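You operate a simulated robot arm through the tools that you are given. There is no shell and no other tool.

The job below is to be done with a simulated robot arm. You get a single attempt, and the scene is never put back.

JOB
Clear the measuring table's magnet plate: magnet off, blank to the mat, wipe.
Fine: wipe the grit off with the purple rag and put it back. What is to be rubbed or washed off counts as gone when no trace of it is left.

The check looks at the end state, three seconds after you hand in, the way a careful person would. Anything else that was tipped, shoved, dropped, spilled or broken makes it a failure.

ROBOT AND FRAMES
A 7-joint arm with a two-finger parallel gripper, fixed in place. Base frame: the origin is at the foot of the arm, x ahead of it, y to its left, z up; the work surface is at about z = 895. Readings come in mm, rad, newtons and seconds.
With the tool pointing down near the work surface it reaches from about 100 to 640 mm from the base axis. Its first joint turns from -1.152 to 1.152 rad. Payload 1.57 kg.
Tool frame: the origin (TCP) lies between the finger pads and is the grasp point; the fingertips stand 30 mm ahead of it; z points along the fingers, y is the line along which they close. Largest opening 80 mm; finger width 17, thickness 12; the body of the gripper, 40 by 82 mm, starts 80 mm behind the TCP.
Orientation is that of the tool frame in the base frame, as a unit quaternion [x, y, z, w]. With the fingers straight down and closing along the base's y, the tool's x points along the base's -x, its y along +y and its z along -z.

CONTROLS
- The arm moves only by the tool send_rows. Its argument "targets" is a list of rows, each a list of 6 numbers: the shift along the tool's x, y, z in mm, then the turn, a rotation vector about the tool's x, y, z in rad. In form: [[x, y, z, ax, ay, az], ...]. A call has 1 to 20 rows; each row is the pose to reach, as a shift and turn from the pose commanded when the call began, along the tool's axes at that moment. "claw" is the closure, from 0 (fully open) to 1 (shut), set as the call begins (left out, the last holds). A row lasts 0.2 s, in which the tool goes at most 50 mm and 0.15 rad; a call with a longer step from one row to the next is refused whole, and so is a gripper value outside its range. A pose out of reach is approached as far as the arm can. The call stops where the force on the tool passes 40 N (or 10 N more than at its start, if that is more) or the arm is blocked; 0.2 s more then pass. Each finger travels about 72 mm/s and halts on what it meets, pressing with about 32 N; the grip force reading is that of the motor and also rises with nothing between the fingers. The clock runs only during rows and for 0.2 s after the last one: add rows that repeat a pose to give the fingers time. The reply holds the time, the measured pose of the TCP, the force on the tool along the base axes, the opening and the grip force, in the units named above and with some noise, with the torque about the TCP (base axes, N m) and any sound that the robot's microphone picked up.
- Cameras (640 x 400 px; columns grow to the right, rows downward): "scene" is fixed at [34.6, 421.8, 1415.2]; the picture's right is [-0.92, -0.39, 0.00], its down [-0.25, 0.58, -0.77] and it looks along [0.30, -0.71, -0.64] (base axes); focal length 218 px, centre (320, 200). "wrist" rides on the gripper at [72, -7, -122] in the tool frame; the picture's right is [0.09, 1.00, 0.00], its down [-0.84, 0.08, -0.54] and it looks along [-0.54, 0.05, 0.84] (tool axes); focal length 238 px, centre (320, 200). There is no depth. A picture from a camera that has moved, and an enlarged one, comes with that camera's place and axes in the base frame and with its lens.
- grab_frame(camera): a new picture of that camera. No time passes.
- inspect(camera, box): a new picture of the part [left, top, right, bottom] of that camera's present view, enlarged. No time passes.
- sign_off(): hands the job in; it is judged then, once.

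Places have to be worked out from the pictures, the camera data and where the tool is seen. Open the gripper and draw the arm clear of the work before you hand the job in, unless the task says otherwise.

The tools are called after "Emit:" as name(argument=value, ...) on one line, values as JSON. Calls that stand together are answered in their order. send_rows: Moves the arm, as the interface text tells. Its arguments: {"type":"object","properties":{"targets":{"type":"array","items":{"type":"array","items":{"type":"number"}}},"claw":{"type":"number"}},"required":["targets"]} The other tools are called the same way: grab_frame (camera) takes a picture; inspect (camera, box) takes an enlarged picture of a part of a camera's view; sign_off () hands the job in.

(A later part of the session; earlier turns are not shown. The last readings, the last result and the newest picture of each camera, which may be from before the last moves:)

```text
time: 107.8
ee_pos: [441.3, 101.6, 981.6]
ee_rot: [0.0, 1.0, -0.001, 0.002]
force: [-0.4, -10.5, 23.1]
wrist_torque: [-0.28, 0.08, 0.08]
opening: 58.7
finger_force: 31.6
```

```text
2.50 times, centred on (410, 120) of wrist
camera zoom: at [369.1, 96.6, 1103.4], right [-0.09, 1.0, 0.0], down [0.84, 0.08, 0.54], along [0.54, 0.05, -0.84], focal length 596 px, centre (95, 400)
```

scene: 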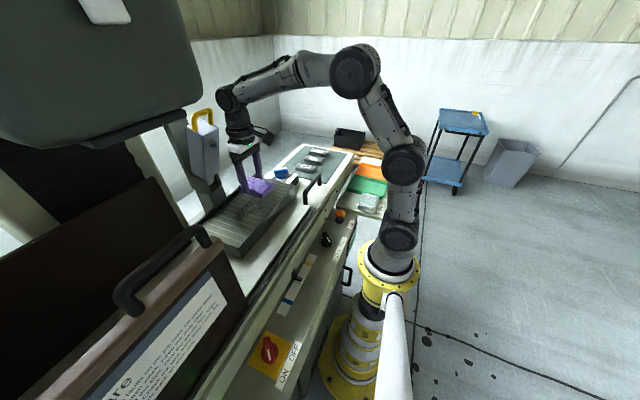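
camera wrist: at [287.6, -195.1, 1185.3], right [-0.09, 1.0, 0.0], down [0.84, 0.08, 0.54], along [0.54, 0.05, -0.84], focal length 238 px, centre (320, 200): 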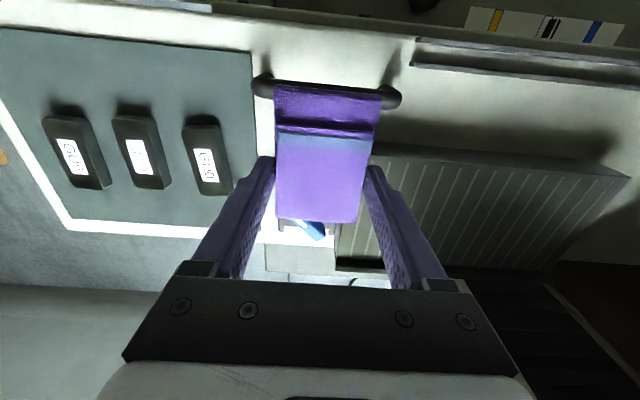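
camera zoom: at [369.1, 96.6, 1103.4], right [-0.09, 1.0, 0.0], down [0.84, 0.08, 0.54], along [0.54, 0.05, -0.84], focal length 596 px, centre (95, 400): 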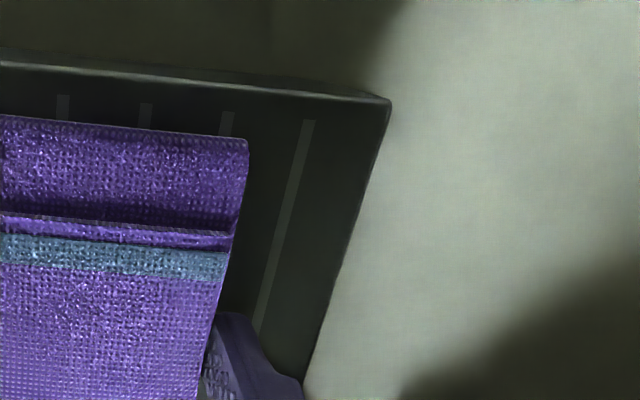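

There's still a slight smudge around (430–440, 5–22). I'll make several more full-pressure passes over it and then compare from the same camera pose.

Emit:
send_rows(targets=[[0, -12, 0, 0, 0, 0], [0, -24, 0, 0, 0, 0], [0, -36, 0, 0, 0, 0], [0, -48, 0, 0, 0, 0], [0, -60, 0, 0, 0, 0], [0, -72, 0, 0, 0, 0], [0, -84, 0, 0, 0, 0], [0, -96, 0, 0, 0, 0], [0, -108, 0, 0, 0, 0], [0, -120, 0, 0, 0, 0], [0, -132, 0, 0, 0, 0]])

Emit:
send_rows(targets=[[0, 12, 0, 0, 0, 0], [0, 24, 0, 0, 0, 0], [0, 36, 0, 0, 0, 0], [0, 48, 0, 0, 0, 0], [0, 60, 0, 0, 0, 0], [0, 72, 0, 0, 0, 0], [0, 60, 0, 0, 0, 0], [0, 48, 0, 0, 0, 0], [0, 36, 0, 0, 0, 0], [0, 24, 0, 0, 0, 0], [0, 12, 0, 0, 0, 0], [0, 0, 0, 0, 0, 0]])

Emit:
send_rows(targets=[[0, 12, 0, 0, 0, 0], [0, 24, 0, 0, 0, 0], [0, 36, 0, 0, 0, 0], [0, 48, 0, 0, 0, 0], [0, 60, 0, 0, 0, 0], [0, 72, 0, 0, 0, 0], [0, 84, 0, 0, 0, 0], [0, 96, 0, 0, 0, 0], [0, 108, 0, 0, 0, 0], [0, 120, 0, 0, 0, 0], [0, 132, 0, 0, 0, 0]])

Emit:
inspect(camera="wrist", box=[100, 80, 220, 190])

Emit:
inspect(camera="scene", box=[250, 197, 268, 212])

```text
time: 110.2
ee_pos: [441.7, -28.7, 981.9]
ee_rot: [0.001, 1.0, 0.001, 0.002]
force: [-0.3, 10.3, 25.7]
wrist_torque: [0.37, 0.0, -0.04]
opening: 58.7
finger_force: 32.2
```

```text
time: 112.8
ee_pos: [441.7, -28.7, 980.7]
ee_rot: [0.002, 1.0, -0.001, -0.001]
force: [-0.9, 7.7, 20.1]
wrist_torque: [0.24, 0.22, -0.2]
opening: 58.9
finger_force: 31.7
```

```text
time: 115.2
ee_pos: [441.3, 103.2, 979.9]
ee_rot: [0.001, 1.0, 0.0, 0.0]
force: [-1.3, -7.9, 16.7]
wrist_torque: [-0.21, -0.06, 0.01]
opening: 58.8
finger_force: 32.3
```

```text
3.64 times, centred on (160, 135) of wrist
camera zoom: at [369.6, 96.9, 1102.6], right [-0.09, 1.0, 0.0], down [0.84, 0.08, 0.54], along [0.54, 0.05, -0.84], focal length 867 px, centre (902, 436)
```

zoom: 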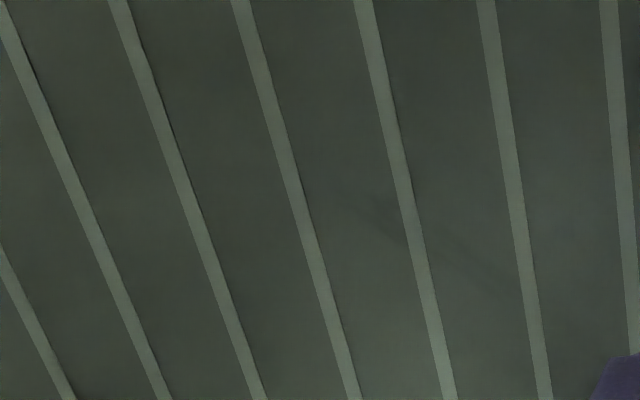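

```text
16.00 times, centred on (259, 204) of scene
camera zoom: at [34.3, 421.5, 1415.3], right [-0.92, -0.39, 0.0], down [-0.25, 0.58, -0.77], along [0.3, -0.71, -0.64], focal length 3484 px, centre (1296, 128)
```

zoom: 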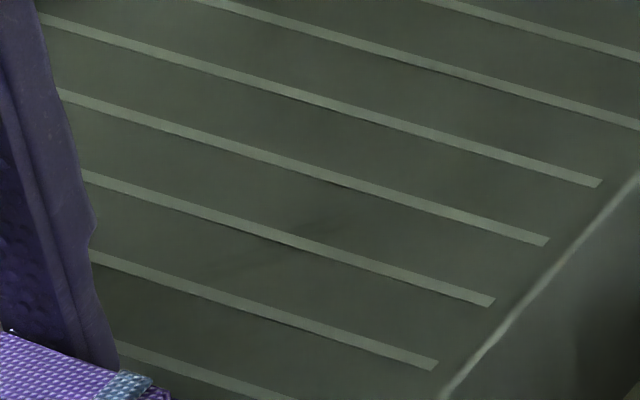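

The mark is fading, since neighbouring faint marks are now gone, so more passes do help. The rag has crept about 8 mm up in the fingers, so I'll re-grip it here on the plate first: ease, open, raise, re-close.

Emit:
send_rows(targets=[[0, 0, -1, 0, 0, 0], [0, 0, -1.3, 0, 0, 0]])

Emit:
send_rows(targets=[[0, 0, 0, 0, 0, 0], [0, 0, 0, 0, 0, 0], [0, 0, 0, 0, 0, 0]], claw=0.22)

Emit:
inspect(camera="scene", box=[210, 170, 290, 240])

Emit:
inspect(camera="wrist", box=[230, 60, 410, 240])

```text
time: 115.8
ee_pos: [442.4, 103.5, 981.2]
ee_rot: [0.001, 1.0, 0.0, -0.001]
force: [0.9, -2.8, 7.7]
wrist_torque: [-0.1, -0.25, -0.02]
opening: 58.8
finger_force: 31.4
```

```text
time: 116.6
ee_pos: [441.7, 104.1, 981.0]
ee_rot: [0.001, 1.0, 0.0, 0.001]
force: [0.0, -0.3, 0.3]
wrist_torque: [0.01, -0.01, 0.01]
opening: 62.6
finger_force: 0.1
```

```text
5.71 times, centred on (250, 205) of scene
camera zoom: at [34.6, 421.8, 1415.2], right [-0.92, -0.39, 0.0], down [-0.25, 0.58, -0.77], along [0.3, -0.71, -0.64], focal length 1244 px, centre (720, 171)
```

zoom: 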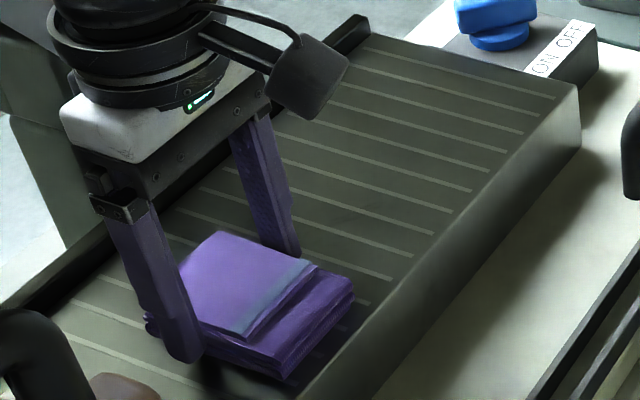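

```text
2.22 times, centred on (320, 150) of wrist
camera zoom: at [370.0, 96.8, 1103.3], right [-0.09, 1.0, 0.0], down [0.84, 0.08, 0.54], along [0.54, 0.05, -0.84], focal length 530 px, centre (320, 311)
```

zoom: 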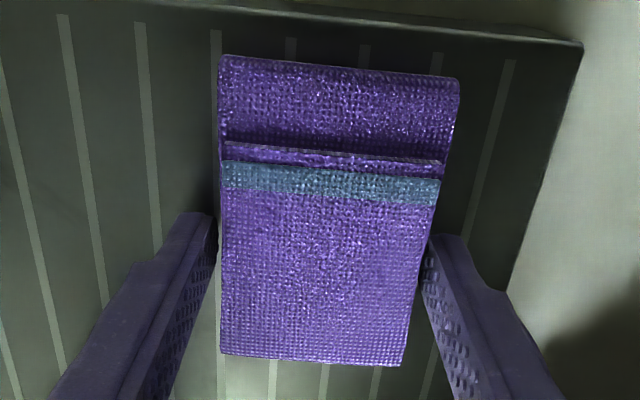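

The rag rests squarely on the plate with the fingers clear on both sides. I'll raise 8 mm and re-grip at the same place along its length.

Emit:
send_rows(targets=[[0, 0, -4, 0, 0, 0], [0, 0, -8, 0, 0, 0], [0, 0, -8, 0, 0, 0]])

Emit:
send_rows(targets=[[0, 0, 0, 0, 0, 0], [0, 0, 0, 0, 0, 0], [0, 0, 0, 0, 0, 0]], claw=0.5)

Emit:
send_rows(targets=[[0, 0, 0.7, 0, 0, 0], [0, 0, 1.2, 0, 0, 0], [0, 0, 1.2, 0, 0, 0]])

```text
time: 117.4
ee_pos: [441.6, 103.5, 990.8]
ee_rot: [0.001, 1.0, 0.001, 0.0]
force: [0.8, -0.2, -0.6]
wrist_torque: [0.01, -0.01, 0.0]
opening: 62.2
finger_force: 0.0
```

```text
time: 118.2
ee_pos: [440.3, 103.2, 988.9]
ee_rot: [0.001, 1.0, 0.0, 0.001]
force: [-0.1, -0.5, 1.3]
wrist_torque: [-0.01, 0.03, -0.01]
opening: 58.9
finger_force: 31.9
```

```text
time: 119.0
ee_pos: [442.4, 102.8, 990.0]
ee_rot: [0.001, 1.0, 0.0, 0.001]
force: [-1.6, -0.8, 10.4]
wrist_torque: [-0.13, 0.3, 0.01]
opening: 59.0
finger_force: 32.0
```

Re-gripped, with 10 N of contact. Next is a set of firm passes back and forth over the spot.

Emit:
send_rows(targets=[[0, -10, 0.8, 0, 0, 0], [0, -22, 0.8, 0, 0, 0], [0, -34, 0.8, 0, 0, 0], [0, -46, 0.8, 0, 0, 0], [0, -58, 0.8, 0, 0, 0], [0, -70, 0.8, 0, 0, 0], [0, -82, 0.8, 0, 0, 0], [0, -94, 0.8, 0, 0, 0], [0, -106, 0.8, 0, 0, 0], [0, -118, 0.8, 0, 0, 0], [0, -130, 0.8, 0, 0, 0]])

Emit:
send_rows(targets=[[0, 12, 0, 0, 0, 0], [0, 24, 0, 0, 0, 0], [0, 36, 0, 0, 0, 0], [0, 48, 0, 0, 0, 0], [0, 60, 0, 0, 0, 0], [0, 72, 0, 0, 0, 0], [0, 60, 0, 0, 0, 0], [0, 48, 0, 0, 0, 0], [0, 36, 0, 0, 0, 0], [0, 24, 0, 0, 0, 0], [0, 12, 0, 0, 0, 0], [0, 0, 0, 0, 0, 0]])

Emit:
send_rows(targets=[[-6, 12, 0, 0, 0, 0], [-12, 24, 0, 0, 0, 0], [-12, 36, 0, 0, 0, 0], [-12, 48, 0, 0, 0, 0], [-12, 60, 0, 0, 0, 0], [-12, 72, 0, 0, 0, 0], [-12, 60, 0, 0, 0, 0], [-12, 48, 0, 0, 0, 0], [-12, 36, 0, 0, 0, 0], [-12, 24, 0, 0, 0, 0], [-12, 12, 0, 0, 0, 0], [-12, 0, 0, 0, 0, 0]])

Emit:
send_rows(targets=[[6, 12, 0, 0, 0, 0], [12, 24, 0, 0, 0, 0], [12, 36, 0, 0, 0, 0], [12, 48, 0, 0, 0, 0], [12, 60, 0, 0, 0, 0], [12, 72, 0, 0, 0, 0], [12, 84, 0, 0, 0, 0], [12, 96, 0, 0, 0, 0], [12, 108, 0, 0, 0, 0], [12, 120, 0, 0, 0, 0], [12, 130, 0, 0, 0, 0]])

Emit:
inspect(camera="wrist", box=[100, 80, 220, 190])

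Emit:
inspect(camera="scene", box=[250, 197, 268, 212])

```text
time: 121.4
ee_pos: [441.5, -26.0, 989.4]
ee_rot: [0.0, 1.0, -0.001, 0.002]
force: [0.8, 11.5, 24.5]
wrist_torque: [0.45, -0.21, 0.03]
opening: 58.9
finger_force: 32.0
```

```text
time: 124.0
ee_pos: [441.6, -25.1, 989.0]
ee_rot: [0.001, 1.0, 0.001, 0.001]
force: [0.1, 11.1, 23.6]
wrist_torque: [0.47, 0.01, -0.08]
opening: 58.6
finger_force: 32.4
```

```text
time: 126.6
ee_pos: [454.2, -27.3, 988.6]
ee_rot: [0.001, 1.0, 0.0, 0.001]
force: [1.8, 8.6, 20.3]
wrist_torque: [0.43, -0.31, 0.1]
opening: 58.8
finger_force: 32.4
```

```text
time: 129.0
ee_pos: [441.7, 103.9, 988.6]
ee_rot: [0.001, 1.0, 0.0, 0.0]
force: [-1.0, -8.9, 19.5]
wrist_torque: [-0.34, -0.12, -0.01]
opening: 58.8
finger_force: 31.4
```

```text
3.64 times, centred on (160, 135) of wrist
camera zoom: at [369.1, 97.3, 1110.1], right [-0.09, 1.0, 0.0], down [0.84, 0.08, 0.54], along [0.54, 0.05, -0.84], focal length 867 px, centre (902, 436)
```

zoom: 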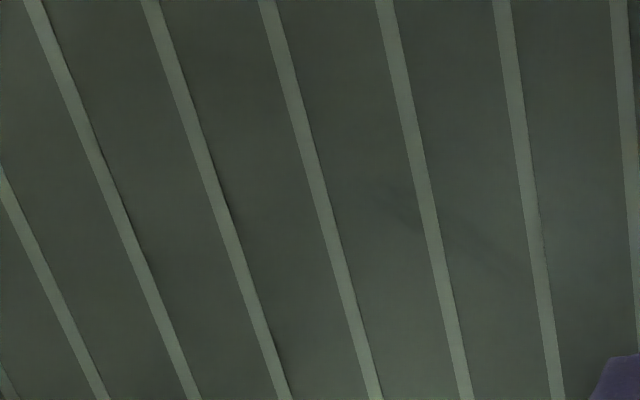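

```text
16.00 times, centred on (259, 204) of scene
camera zoom: at [34.3, 421.5, 1415.3], right [-0.92, -0.39, 0.0], down [-0.25, 0.58, -0.77], along [0.3, -0.71, -0.64], focal length 3484 px, centre (1296, 128)
```

zoom: 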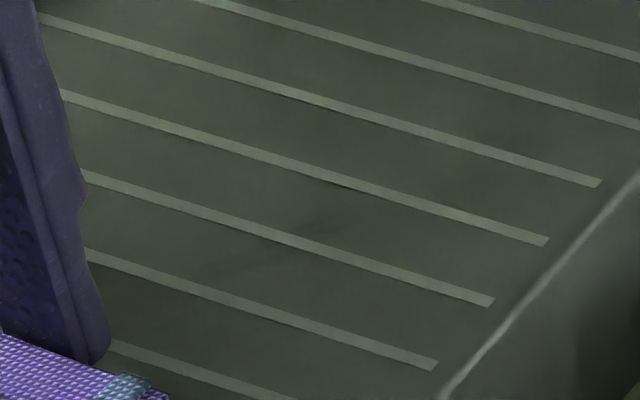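

The remaining line looks the same no matter how much I rub, with more than 20 passes at 20+ N, while everything else vanished on the first couple. I read it as a scuff in the plate itself. I'll lift the rag and inspect the entire plate once more from a different angle.

Emit:
send_rows(targets=[[0, 0, -10, 0, 0, 0], [0, 0, -45, 0, 0, 0], [0, 0, -90, 0, 0, 0], [20, -30, -120, 0, 0, 0], [40, -70, -120, 0, 0, 0], [60, -110, -120, 0, 0, 0], [70, -150, -120, 0, 0, 0], [70, -190, -120, 0, 0, 0], [70, -210, -120, 0, 0, 0], [70, -210, -120, 0, 0, 0]])

Emit:
grab_frame(camera="wrist")

Emit:
inspect(camera="wrist", box=[370, 60, 600, 240])

Emit:
inspect(camera="scene", box=[210, 175, 290, 235])

Emit:
inspect(camera="scene", box=[235, 185, 275, 215])

```text
time: 131.2
ee_pos: [370.6, -106.9, 1108.2]
ee_rot: [0.0, 1.0, 0.0, 0.0]
force: [-0.8, -0.4, 0.8]
wrist_torque: [0.03, 0.0, -0.02]
opening: 58.7
finger_force: 32.0
```

```text
taken
camera wrist: at [298.7, -113.7, 1230.5], right [-0.09, 1.0, 0.0], down [0.84, 0.08, 0.54], along [0.54, 0.05, -0.84], focal length 238 px, centre (320, 200)
```

wrist: 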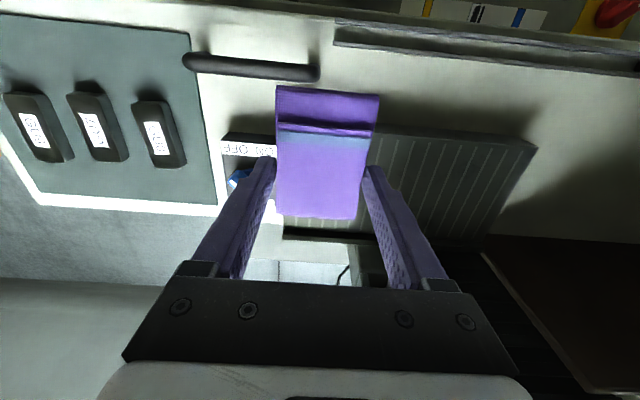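

```text
2.22 times, centred on (485, 150) of wrist
camera zoom: at [298.7, -113.7, 1230.5], right [-0.09, 1.0, 0.0], down [0.84, 0.08, 0.54], along [0.54, 0.05, -0.84], focal length 530 px, centre (-47, 311)
```

zoom: 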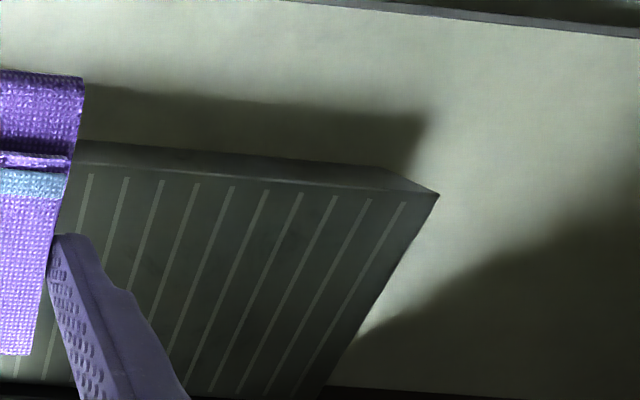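

```text
6.67 times, centred on (250, 205) of scene
camera zoom: at [34.6, 421.8, 1415.2], right [-0.92, -0.39, 0.0], down [-0.25, 0.58, -0.77], along [0.3, -0.71, -0.64], focal length 1452 px, centre (787, 167)
```

zoom: 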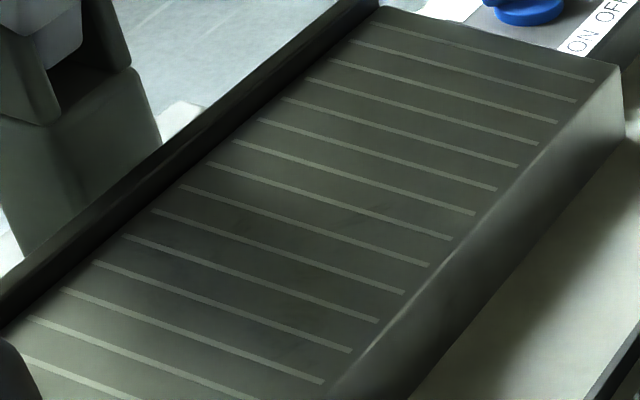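

```text
13.33 times, centred on (255, 200) of scene
camera zoom: at [34.6, 421.8, 1415.2], right [-0.92, -0.39, 0.0], down [-0.25, 0.58, -0.77], along [0.3, -0.71, -0.64], focal length 2904 px, centre (1187, 200)
```

zoom: 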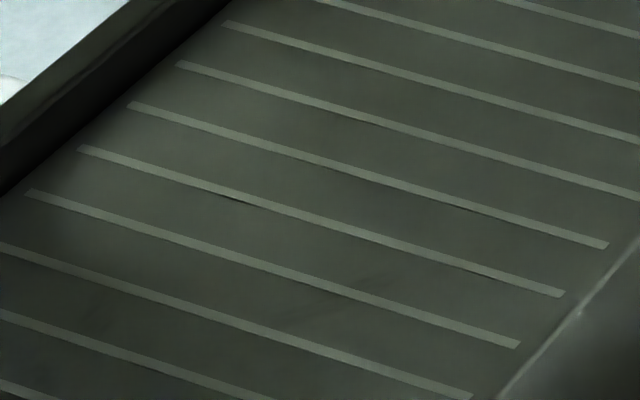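

All that's left is that very faint fixed line. To make sure of full coverage, I'll do one more firm far-line stroke at TCP x≈478 in both directions, plus a few more centre passes.

Emit:
send_rows(targets=[[-36, 4, 0, 0, 0, 0], [-72, 8, 0, 0, 0, 0], [-107, 12, 0, 0, 0, 0], [-107, 12, 45, 0, 0, 0], [-107, 12, 85, 0, 0, 0], [-107, 12, 108, 0, 0, 0], [-107, 12, 115, 0, 0, 0], [-107, 12, 115, 0, 0, 0]])

Emit:
send_rows(targets=[[0, 0, 1, 0, 0, 0], [0, 0, 2, 0, 0, 0], [0, 0, 2, 0, 0, 0]])

```text
time: 133.0
ee_pos: [477.3, -95.2, 991.7]
ee_rot: [0.001, 1.0, 0.001, 0.0]
force: [0.5, 0.6, -0.5]
wrist_torque: [0.03, -0.01, 0.01]
opening: 58.6
finger_force: 31.8
```

```text
time: 133.8
ee_pos: [478.3, -94.4, 990.0]
ee_rot: [0.001, 1.0, 0.0, -0.001]
force: [1.0, 0.0, -0.7]
wrist_torque: [0.01, 0.02, 0.0]
opening: 59.0
finger_force: 32.3
```

Not touching yet. A bit further down to firm contact.

Emit:
send_rows(targets=[[0, 0, 1, 0, 0, 0], [0, 0, 1.8, 0, 0, 0], [0, 0, 1.8, 0, 0, 0]])

Emit:
send_rows(targets=[[0, 0, 0.6, 0, 0, 0], [0, 0, 0.6, 0, 0, 0]])

```text
time: 134.6
ee_pos: [479.0, -94.7, 989.1]
ee_rot: [0.001, 1.0, 0.0, 0.0]
force: [-0.2, 1.4, -0.4]
wrist_torque: [0.0, -0.04, 0.0]
opening: 58.9
finger_force: 31.8
```

```text
time: 135.2
ee_pos: [478.8, -95.5, 988.7]
ee_rot: [0.001, 1.0, -0.001, 0.0]
force: [-0.2, 0.3, -0.4]
wrist_torque: [-0.03, -0.02, 0.03]
opening: 58.6
finger_force: 32.1
```

Still in the air. I'll continue in 0.7 mm steps.

Emit:
send_rows(targets=[[0, 0, 0.7, 0, 0, 0], [0, 0, 1.4, 0, 0, 0], [0, 0, 1.4, 0, 0, 0]])

Emit:
send_rows(targets=[[0, 0, 0.7, 0, 0, 0], [0, 0, 0.7, 0, 0, 0]])

```text
time: 136.0
ee_pos: [479.0, -94.8, 987.8]
ee_rot: [0.0, 1.0, 0.0, 0.002]
force: [2.9, -2.4, 6.0]
wrist_torque: [-0.02, 0.07, 0.02]
opening: 58.7
finger_force: 31.7
```

```text
time: 136.6
ee_pos: [477.4, -94.4, 987.5]
ee_rot: [0.001, 1.0, 0.0, 0.003]
force: [0.0, -2.4, 15.4]
wrist_torque: [0.02, 0.22, 0.03]
opening: 58.7
finger_force: 32.5
```

Contact at 15 N. Now the far-line strokes, +y and back, staying at TCP x≈478.

Emit:
send_rows(targets=[[0, 12, 0.2, 0, 0, 0], [0, 24, 0.2, 0, 0, 0], [0, 36, 0.2, 0, 0, 0], [0, 48, 0.2, 0, 0, 0], [0, 60, 0.2, 0, 0, 0], [0, 72, 0.2, 0, 0, 0], [0, 84, 0.2, 0, 0, 0], [0, 96, 0.2, 0, 0, 0], [0, 108, 0.2, 0, 0, 0], [0, 120, 0.2, 0, 0, 0], [0, 132, 0.2, 0, 0, 0], [0, 144, 0.2, 0, 0, 0], [0, 156, 0.2, 0, 0, 0], [0, 168, 0.2, 0, 0, 0], [0, 180, 0.2, 0, 0, 0]])

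Emit:
send_rows(targets=[[0, -12, 0.3, 0, 0, 0], [0, -24, 0.3, 0, 0, 0], [0, -36, 0.3, 0, 0, 0], [0, -48, 0.3, 0, 0, 0], [0, -60, 0.3, 0, 0, 0], [0, -72, 0.3, 0, 0, 0], [0, -84, 0.3, 0, 0, 0], [0, -96, 0.3, 0, 0, 0], [0, -108, 0.3, 0, 0, 0], [0, -120, 0.3, 0, 0, 0], [0, -132, 0.3, 0, 0, 0], [0, -144, 0.3, 0, 0, 0], [0, -156, 0.3, 0, 0, 0], [0, -168, 0.3, 0, 0, 0]])

```text
time: 139.8
ee_pos: [478.6, 84.9, 987.0]
ee_rot: [0.001, 1.0, 0.0, 0.001]
force: [-0.1, -11.4, 24.1]
wrist_torque: [-0.42, 0.04, 0.11]
opening: 58.9
finger_force: 31.5
```

```text
time: 142.8
ee_pos: [478.9, -83.6, 987.7]
ee_rot: [0.001, 1.0, 0.0, 0.002]
force: [0.0, 11.8, 26.3]
wrist_torque: [0.45, 0.0, -0.08]
opening: 59.0
finger_force: 31.9
```

Good pressure both ways. A few more centre passes at TCP x≈450 and 436 next.

Emit:
send_rows(targets=[[10, 6, 0, 0, 0, 0], [20, 12, 0, 0, 0, 0], [28, 24, 0, 0, 0, 0], [28, 36, 0, 0, 0, 0], [28, 48, 0, 0, 0, 0], [28, 60, 0, 0, 0, 0], [28, 72, 0, 0, 0, 0], [28, 84, 0, 0, 0, 0], [28, 96, 0, 0, 0, 0], [28, 108, 0, 0, 0, 0], [28, 120, 0, 0, 0, 0], [28, 132, 0, 0, 0, 0], [28, 144, 0, 0, 0, 0], [28, 156, 0, 0, 0, 0], [28, 168, 0, 0, 0, 0]])

Emit:
send_rows(targets=[[6, -10, 0, 0, 0, 0], [14, -22, 0, 0, 0, 0], [14, -34, 0, 0, 0, 0], [14, -46, 0, 0, 0, 0], [14, -58, 0, 0, 0, 0], [14, -70, 0, 0, 0, 0], [14, -82, 0, 0, 0, 0], [14, -94, 0, 0, 0, 0], [14, -106, 0, 0, 0, 0], [14, -118, 0, 0, 0, 0], [14, -130, 0, 0, 0, 0], [14, -142, 0, 0, 0, 0], [14, -154, 0, 0, 0, 0], [14, -166, 0, 0, 0, 0]])

Emit:
inspect(camera="scene", box=[235, 185, 275, 215])

Emit:
inspect(camera="wrist", box=[370, 40, 560, 200])

Emit:
inspect(camera="scene", box=[250, 197, 268, 212])

```text
time: 146.0
ee_pos: [451.0, 84.4, 987.3]
ee_rot: [0.002, 1.0, 0.0, 0.0]
force: [-0.2, -8.9, 20.1]
wrist_torque: [-0.3, -0.14, -0.03]
opening: 58.9
finger_force: 32.2
```

```text
time: 149.0
ee_pos: [435.8, -80.6, 986.7]
ee_rot: [0.002, 1.0, 0.0, 0.001]
force: [-0.6, 10.4, 22.3]
wrist_torque: [0.34, 0.12, -0.1]
opening: 58.8
finger_force: 31.8
```

```text
13.33 times, centred on (255, 200) of scene
camera zoom: at [34.2, 422.2, 1415.1], right [-0.92, -0.39, 0.0], down [-0.25, 0.58, -0.77], along [0.3, -0.71, -0.64], focal length 2904 px, centre (1187, 200)
```

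zoom: 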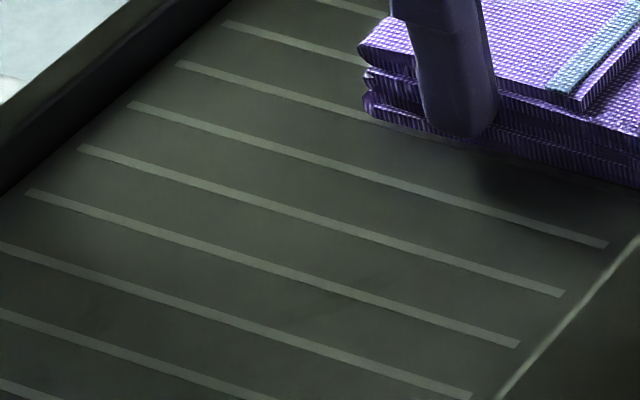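

```text
2.50 times, centred on (465, 120) of wrist
camera zoom: at [363.6, -86.5, 1108.2], right [-0.09, 1.0, 0.0], down [0.84, 0.07, 0.54], along [0.54, 0.05, -0.84], focal length 596 px, centre (-42, 400)
```

zoom: 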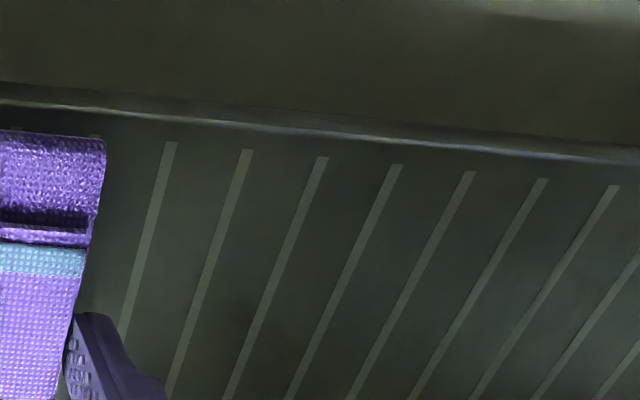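

```text
16.00 times, centred on (259, 204) of scene
camera zoom: at [34.2, 422.2, 1415.1], right [-0.92, -0.39, 0.0], down [-0.25, 0.58, -0.77], along [0.3, -0.71, -0.64], focal length 3484 px, centre (1296, 128)
```

zoom: 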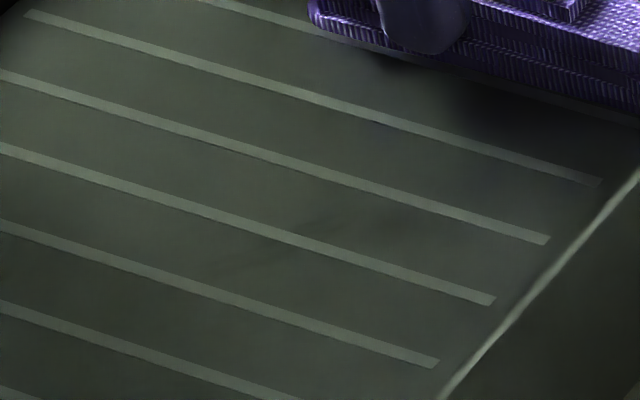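

The plate is clean apart from that barely perceptible fixed line, which doesn't respond to rubbing at all. I'm satisfied the grit is gone. I'll lift off and carry the rag back above its tray place, turning back to yaw -90°.

Emit:
send_rows(targets=[[0, 0, -10, 0, 0, 0], [0, 0, -45, 0, 0, 0], [0, 0, -80, 0, 0, 0], [18, -20, -80, 0, 0, 0.13], [37, -41, -80, 0, 0, 0.26], [56, -61, -80, 0, 0, 0.39], [75, -81, -80, 0, 0, 0.52], [93, -102, -80, 0, 0, 0.65], [112, -122, -80, 0, 0, 0.78], [131, -142, -80, 0, 0, 0.91], [149, -163, -80, 0, 0, 1.04], [168, -183, -80, 0, 0, 1.17], [187, -203, -80, 0, 0, 1.3], [205, -224, -80, 0, 0, 1.43], [224, -244, -80, 0, 0, 1.571], [224, -244, -80, 0, 0, 1.571]])

Emit:
grab_frame(camera="wrist")

Emit:
grab_frame(camera="scene")

Emit:
inspect(camera="scene", box=[210, 175, 290, 235])

```text
time: 152.4
ee_pos: [210.6, -323.8, 1066.8]
ee_rot: [0.708, 0.706, 0.0, 0.0]
force: [0.3, -0.4, -0.5]
wrist_torque: [-0.02, 0.0, 0.03]
opening: 58.9
finger_force: 32.1
```

```text
taken
camera wrist: at [203.9, -251.4, 1188.4], right [1.0, 0.09, 0.0], down [0.07, -0.84, 0.54], along [0.05, -0.54, -0.84], focal length 238 px, centre (320, 200)
```

wrist: 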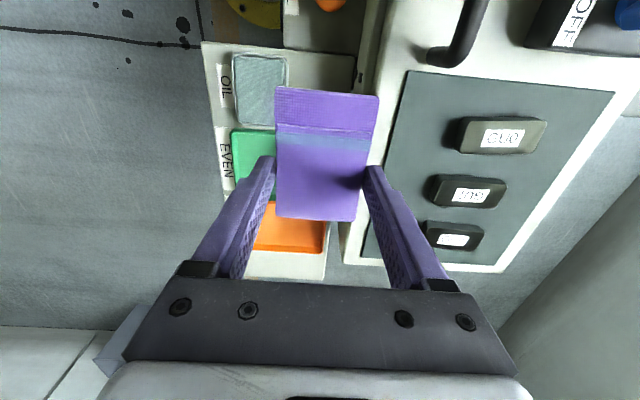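

```text
taken
```

scene: 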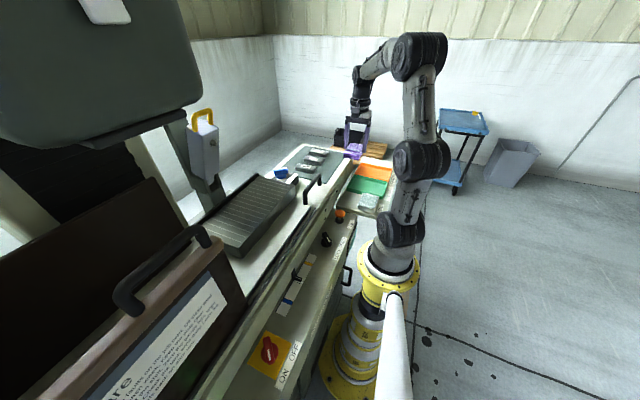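

```text
6.67 times, centred on (250, 205) of scene
camera zoom: at [34.6, 421.8, 1415.2], right [-0.92, -0.39, 0.0], down [-0.25, 0.58, -0.77], along [0.3, -0.71, -0.64], focal length 1452 px, centre (787, 167)
```

zoom: 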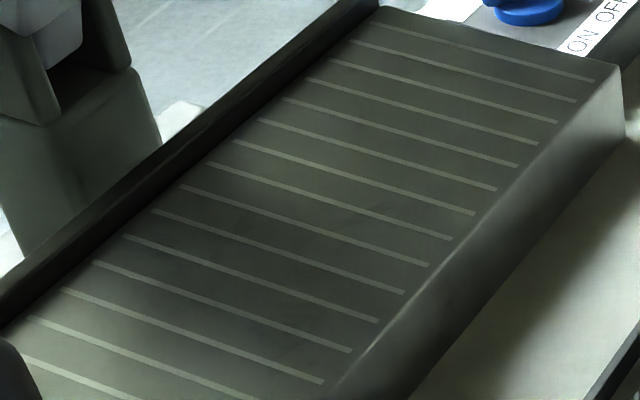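

The plate looks uniformly clean in the scene view. I'll fine-align to the recorded grasp pose and lower the rag toward the tray.

Emit:
send_rows(targets=[[-1.2, 0.7, 40, 0, 0, 0], [-1.2, 0.7, 80, 0, 0, 0], [-1.2, 0.7, 120, 0, 0, 0], [-1.2, 0.7, 155, 0, 0, 0], [-1.2, 0.7, 180, 0, 0, 0], [-1.2, 0.7, 200, 0, 0, 0], [-1.2, 0.7, 208, 0, 0, 0], [-1.2, 0.7, 208, 0, 0, 0]])

Emit:
inspect(camera="scene", box=[330, 155, 390, 215])

Emit:
grab_frame(camera="wrist")

```text
time: 154.2
ee_pos: [212.0, -324.8, 857.8]
ee_rot: [0.708, 0.706, 0.0, 0.0]
force: [-0.4, 0.2, -0.6]
wrist_torque: [0.04, 0.01, 0.01]
opening: 59.0
finger_force: 31.8
```

```text
6.67 times, centred on (360, 185) of scene
camera zoom: at [34.6, 421.8, 1415.2], right [-0.92, -0.39, 0.0], down [-0.25, 0.58, -0.77], along [0.3, -0.71, -0.64], focal length 1452 px, centre (53, 300)
```

zoom: 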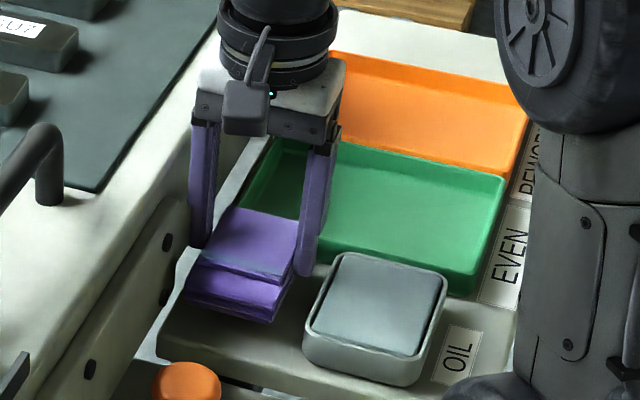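

```text
taken
camera wrist: at [206.0, -252.7, 979.8], right [1.0, 0.09, 0.0], down [0.08, -0.84, 0.54], along [0.05, -0.54, -0.84], focal length 238 px, centre (320, 200)
```

wrist: 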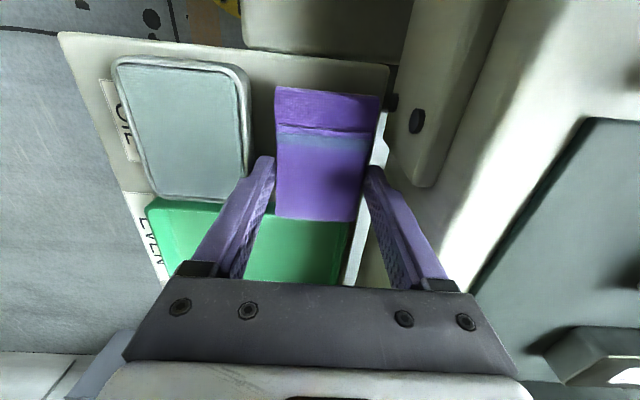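

The commanded chain puts me 0.7 mm off the original grasp spot, so I'll correct that and lower gently until the rag touches the tray.

Emit:
send_rows(targets=[[0, -0.7, 4, 0, 0, 0], [0, -0.7, 8, 0, 0, 0], [0, -0.7, 11, 0, 0, 0], [0, -0.7, 11, 0, 0, 0]])

Emit:
send_rows(targets=[[0, 0, 1, 0, 0, 0], [0, 0, 2, 0, 0, 0], [0, 0, 2, 0, 0, 0]])

```text
time: 155.2
ee_pos: [211.7, -326.9, 847.2]
ee_rot: [0.708, 0.707, 0.001, 0.0]
force: [-0.4, -0.6, -0.1]
wrist_torque: [-0.01, 0.04, 0.05]
opening: 58.6
finger_force: 31.5
```

```text
time: 156.0
ee_pos: [211.4, -325.3, 845.0]
ee_rot: [0.708, 0.707, 0.0, 0.0]
force: [0.3, -0.7, -1.6]
wrist_torque: [-0.01, 0.05, 0.04]
opening: 58.8
finger_force: 31.6
```

No contact yet at z≈845. I'll continue down in small steps.

Emit:
send_rows(targets=[[0, 0, 1, 0, 0, 0], [0, 0, 1.7, 0, 0, 0], [0, 0, 1.7, 0, 0, 0]])

Emit:
send_rows(targets=[[0, 0, 0.7, 0, 0, 0], [0, 0, 1.2, 0, 0, 0], [0, 0, 1.2, 0, 0, 0]])

```text
time: 156.8
ee_pos: [212.2, -324.3, 843.5]
ee_rot: [0.708, 0.707, 0.001, 0.0]
force: [0.0, 0.0, -0.5]
wrist_torque: [-0.01, -0.04, -0.01]
opening: 59.0
finger_force: 32.6
```

```text
time: 157.6
ee_pos: [213.6, -326.7, 841.6]
ee_rot: [0.708, 0.707, 0.001, 0.001]
force: [-0.2, -0.6, -0.5]
wrist_torque: [-0.05, -0.04, -0.02]
opening: 58.7
finger_force: 31.7
```

Still free at z≈842. The rag crept up slightly in the grip, so I'll keep stepping down.

Emit:
send_rows(targets=[[0, 0, 0.7, 0, 0, 0], [0, 0, 1.2, 0, 0, 0], [0, 0, 1.2, 0, 0, 0]])

Emit:
send_rows(targets=[[0, 0, 0.6, 0, 0, 0], [0, 0, 1, 0, 0, 0], [0, 0, 1, 0, 0, 0]])

```text
time: 158.4
ee_pos: [213.1, -326.1, 842.4]
ee_rot: [0.707, 0.707, 0.0, 0.001]
force: [-0.5, 3.2, 12.9]
wrist_torque: [0.2, 0.12, -0.01]
opening: 58.9
finger_force: 32.3
```

```text
time: 159.2
ee_pos: [211.9, -326.4, 842.0]
ee_rot: [0.708, 0.706, 0.0, 0.002]
force: [-3.6, 5.8, 34.8]
wrist_torque: [0.3, 0.29, 0.02]
opening: 58.7
finger_force: 32.0
```

The rag is seated on the tray. I'll back off the excess pressure, then open slightly to 62 mm to release it without touching the oil box.

Emit:
send_rows(targets=[[0, 0, -0.8, 0, 0, 0], [0, 0, -1.4, 0, 0, 0], [0, 0, -1.4, 0, 0, 0]])

Emit:
send_rows(targets=[[0, 0, 0, 0, 0, 0], [0, 0, 0, 0, 0, 0], [0, 0, 0, 0, 0, 0]], claw=0.225)

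Emit:
inspect(camera="wrist", box=[230, 60, 410, 200])

Emit:
inspect(camera="scene", box=[330, 155, 390, 215])

```text
time: 160.0
ee_pos: [212.5, -326.9, 840.6]
ee_rot: [0.708, 0.707, 0.0, 0.002]
force: [3.8, -6.5, 14.7]
wrist_torque: [-0.3, -0.1, -0.03]
opening: 58.9
finger_force: 32.2
```

```text
time: 160.8
ee_pos: [210.5, -326.3, 841.2]
ee_rot: [0.707, 0.707, 0.0, 0.0]
force: [-0.4, -0.5, -0.4]
wrist_torque: [0.04, 0.03, 0.03]
opening: 62.1
finger_force: 0.1
```

```text
2.86 times, centred on (320, 130) of wrist
camera zoom: at [204.8, -252.8, 962.6], right [1.0, 0.09, 0.0], down [0.08, -0.84, 0.54], along [0.05, -0.54, -0.84], focal length 681 px, centre (320, 400)
```

zoom: 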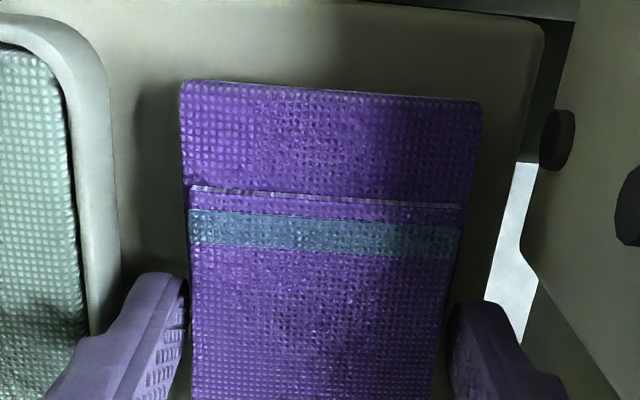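

```text
6.67 times, centred on (360, 185) of scene
camera zoom: at [34.6, 421.8, 1415.2], right [-0.92, -0.39, 0.0], down [-0.25, 0.58, -0.77], along [0.3, -0.71, -0.64], focal length 1452 px, centre (53, 300)
```

zoom: 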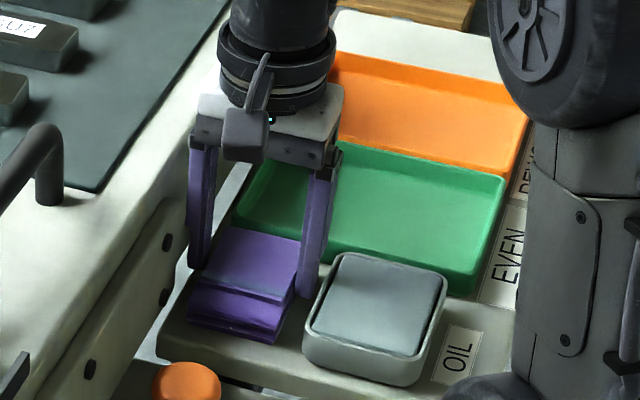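

The rag is released. I'll raise straight up and check how it sits next to the green bin.

Emit:
send_rows(targets=[[0, 0, -6, 0, 0, 0], [0, 0, -16, 0, 0, 0], [0, 0, -40, 0, 0, 0], [0, 0, -80, 0, 0, 0], [0, 0, -122, 0, 0, 0], [0, 0, -122, 0, 0, 0]])

Emit:
inspect(camera="wrist", box=[230, 60, 410, 180])

Emit:
inspect(camera="scene", box=[330, 160, 390, 215])

Emit:
grab_frame(camera="wrist")

```text
time: 162.2
ee_pos: [211.0, -326.8, 965.1]
ee_rot: [0.708, 0.706, 0.0, -0.001]
force: [-0.3, -0.4, 0.1]
wrist_torque: [-0.03, -0.01, -0.03]
opening: 61.9
finger_force: 0.0
```

```text
3.33 times, centred on (320, 120) of wrist
camera zoom: at [204.0, -253.8, 1086.4], right [1.0, 0.09, 0.0], down [0.08, -0.84, 0.54], along [0.05, -0.54, -0.84], focal length 794 px, centre (320, 467)
```

zoom: 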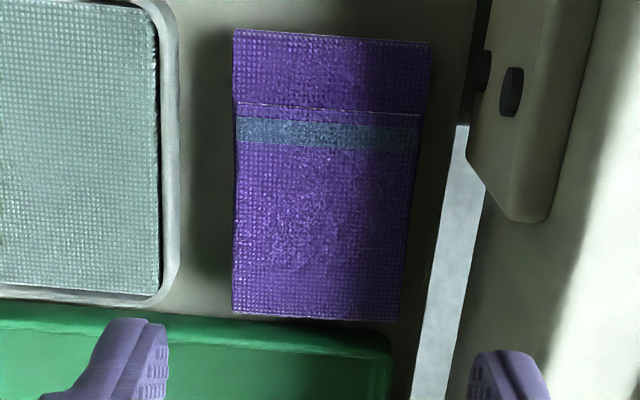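

```text
7.27 times, centred on (360, 188) of scene
camera zoom: at [34.6, 421.8, 1415.2], right [-0.92, -0.39, 0.0], down [-0.25, 0.58, -0.77], along [0.3, -0.71, -0.64], focal length 1584 px, centre (29, 291)
```

zoom: 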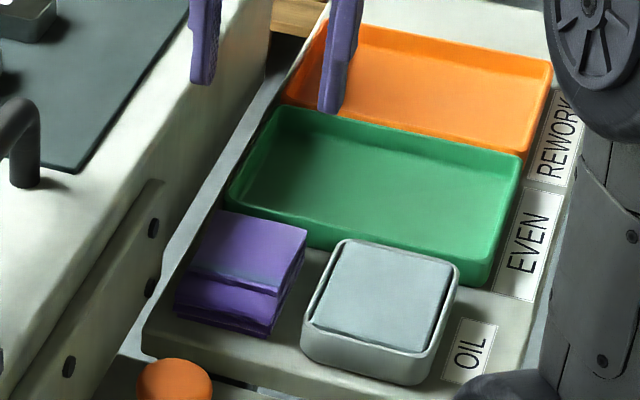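

```text
taken
camera wrist: at [204.0, -253.8, 1086.4], right [1.0, 0.09, 0.0], down [0.08, -0.84, 0.54], along [0.05, -0.54, -0.84], focal length 238 px, centre (320, 200)
```

wrist: 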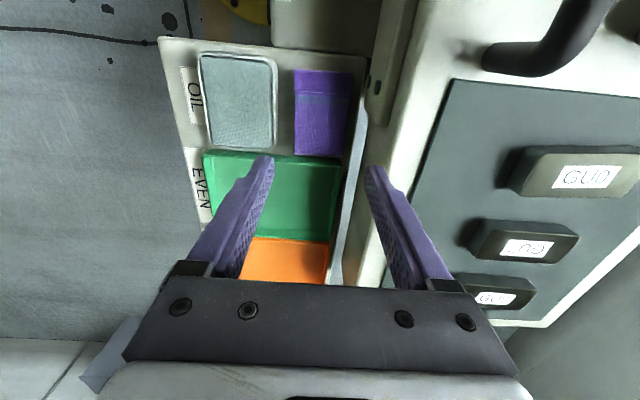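

The rag is back in its place, flat between the oil box, bin and table. With free fingers, I'll go back over the plate for a close unobstructed inspection before finishing.

Emit:
send_rows(targets=[[0, 0, -45, 0, 0, 0], [0, 0, -90, 0, 0, 0], [29, 15, -90, 0, 0, -0.131], [57, 30, -90, 0, 0, -0.262], [86, 45, -90, 0, 0, -0.393], [114, 60, -90, 0, 0, -0.524], [143, 75, -90, 0, 0, -0.655], [171, 90, -90, 0, 0, -0.786], [200, 105, -90, 0, 0, -0.917], [228, 120, -90, 0, 0, -1.048], [257, 135, -90, 0, 0, -1.179], [285, 150, -90, 0, 0, -1.31], [314, 170, -90, 0, 0, -1.441], [341, 192, -90, 0, 0, -1.571], [341, 192, -90, 0, 0, -1.571]], claw=0)

Emit:
send_rows(targets=[[0, 0, 20, 0, 0, 0], [0, 0, 40, 0, 0, 0], [0, 0, 50, 0, 0, 0], [0, 0, 50, 0, 0, 0]])

Emit:
grab_frame(camera="wrist")

Emit:
inspect(camera="wrist", box=[240, 60, 400, 260])

Emit:
inspect(camera="wrist", box=[260, 60, 380, 160])

```text
time: 165.4
ee_pos: [402.5, 16.0, 1052.7]
ee_rot: [0.0, 1.0, 0.0, 0.0]
force: [0.1, 0.2, -0.1]
wrist_torque: [0.05, 0.01, 0.04]
opening: 79.9
finger_force: 0.1
```

```text
time: 166.4
ee_pos: [402.7, 15.3, 1004.1]
ee_rot: [0.001, 1.0, 0.0, 0.0]
force: [-0.2, 0.9, 0.5]
wrist_torque: [-0.02, -0.02, 0.0]
opening: 79.9
finger_force: 0.0
```

```text
taken
camera wrist: at [331.1, 9.2, 1125.0], right [-0.09, 1.0, 0.0], down [0.84, 0.08, 0.54], along [0.54, 0.05, -0.84], focal length 238 px, centre (320, 200)
```

wrist: 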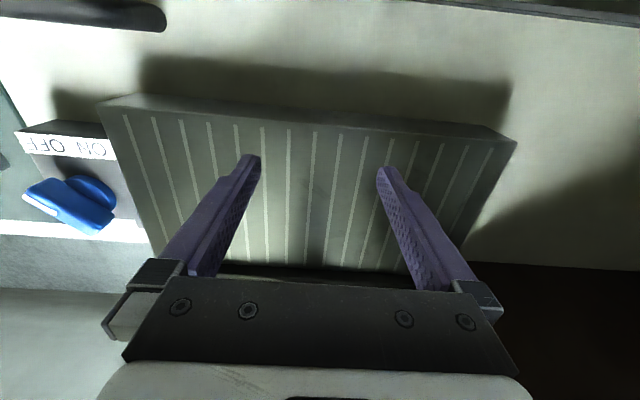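

```text
2.00 times, centred on (320, 160) of wrist
camera zoom: at [331.1, 9.2, 1125.0], right [-0.09, 1.0, 0.0], down [0.84, 0.08, 0.54], along [0.54, 0.05, -0.84], focal length 477 px, centre (320, 280)
```

zoom: 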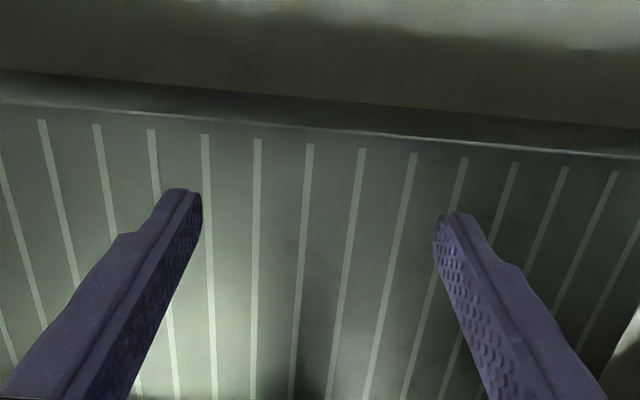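

```text
4.00 times, centred on (320, 110) of wrist
camera zoom: at [331.1, 9.2, 1125.0], right [-0.09, 1.0, 0.0], down [0.84, 0.08, 0.54], along [0.54, 0.05, -0.84], focal length 953 px, centre (320, 560)
```

zoom: 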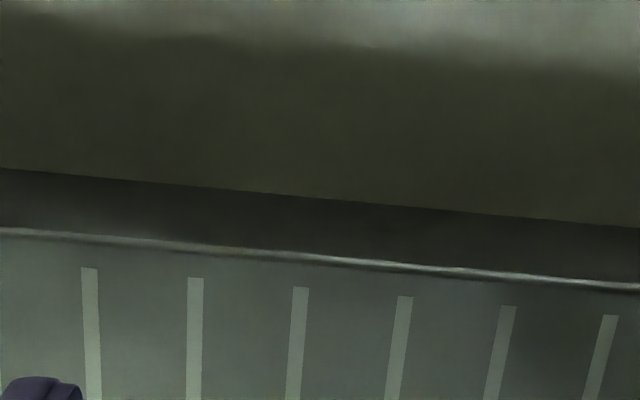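

I'll zoom in on the expected spot, around pixel (306, 183), and scan the rest of the formerly gritty zone.

Emit:
inspect(camera="wrist", box=[270, 150, 370, 230])

Emit:
inspect(camera="wrist", box=[290, 165, 340, 205])

Emit:
inspect(camera="wrist", box=[250, 190, 400, 275])

```text
5.00 times, centred on (320, 190) of wrist
camera zoom: at [331.1, 9.2, 1125.0], right [-0.09, 1.0, 0.0], down [0.84, 0.08, 0.54], along [0.54, 0.05, -0.84], focal length 1192 px, centre (320, 250)
```

zoom: 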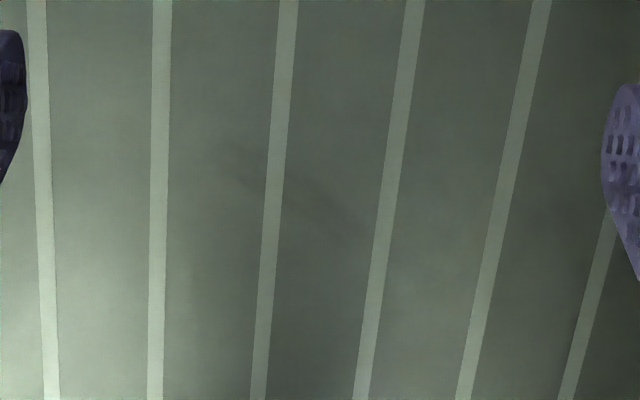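

```text
10.00 times, centred on (315, 185) of wrist
camera zoom: at [331.1, 9.2, 1125.0], right [-0.09, 1.0, 0.0], down [0.84, 0.08, 0.54], along [0.54, 0.05, -0.84], focal length 2384 px, centre (370, 350)
```

zoom: 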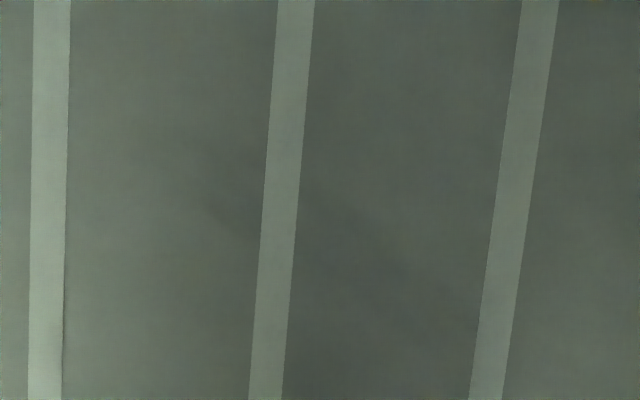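

```text
4.27 times, centred on (325, 232) of wrist
camera zoom: at [331.1, 9.2, 1125.0], right [-0.09, 1.0, 0.0], down [0.84, 0.08, 0.54], along [0.54, 0.05, -0.84], focal length 1017 px, centre (299, 61)
```

zoom: 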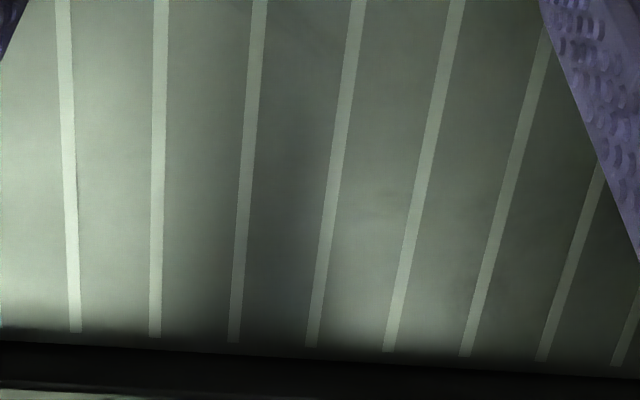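

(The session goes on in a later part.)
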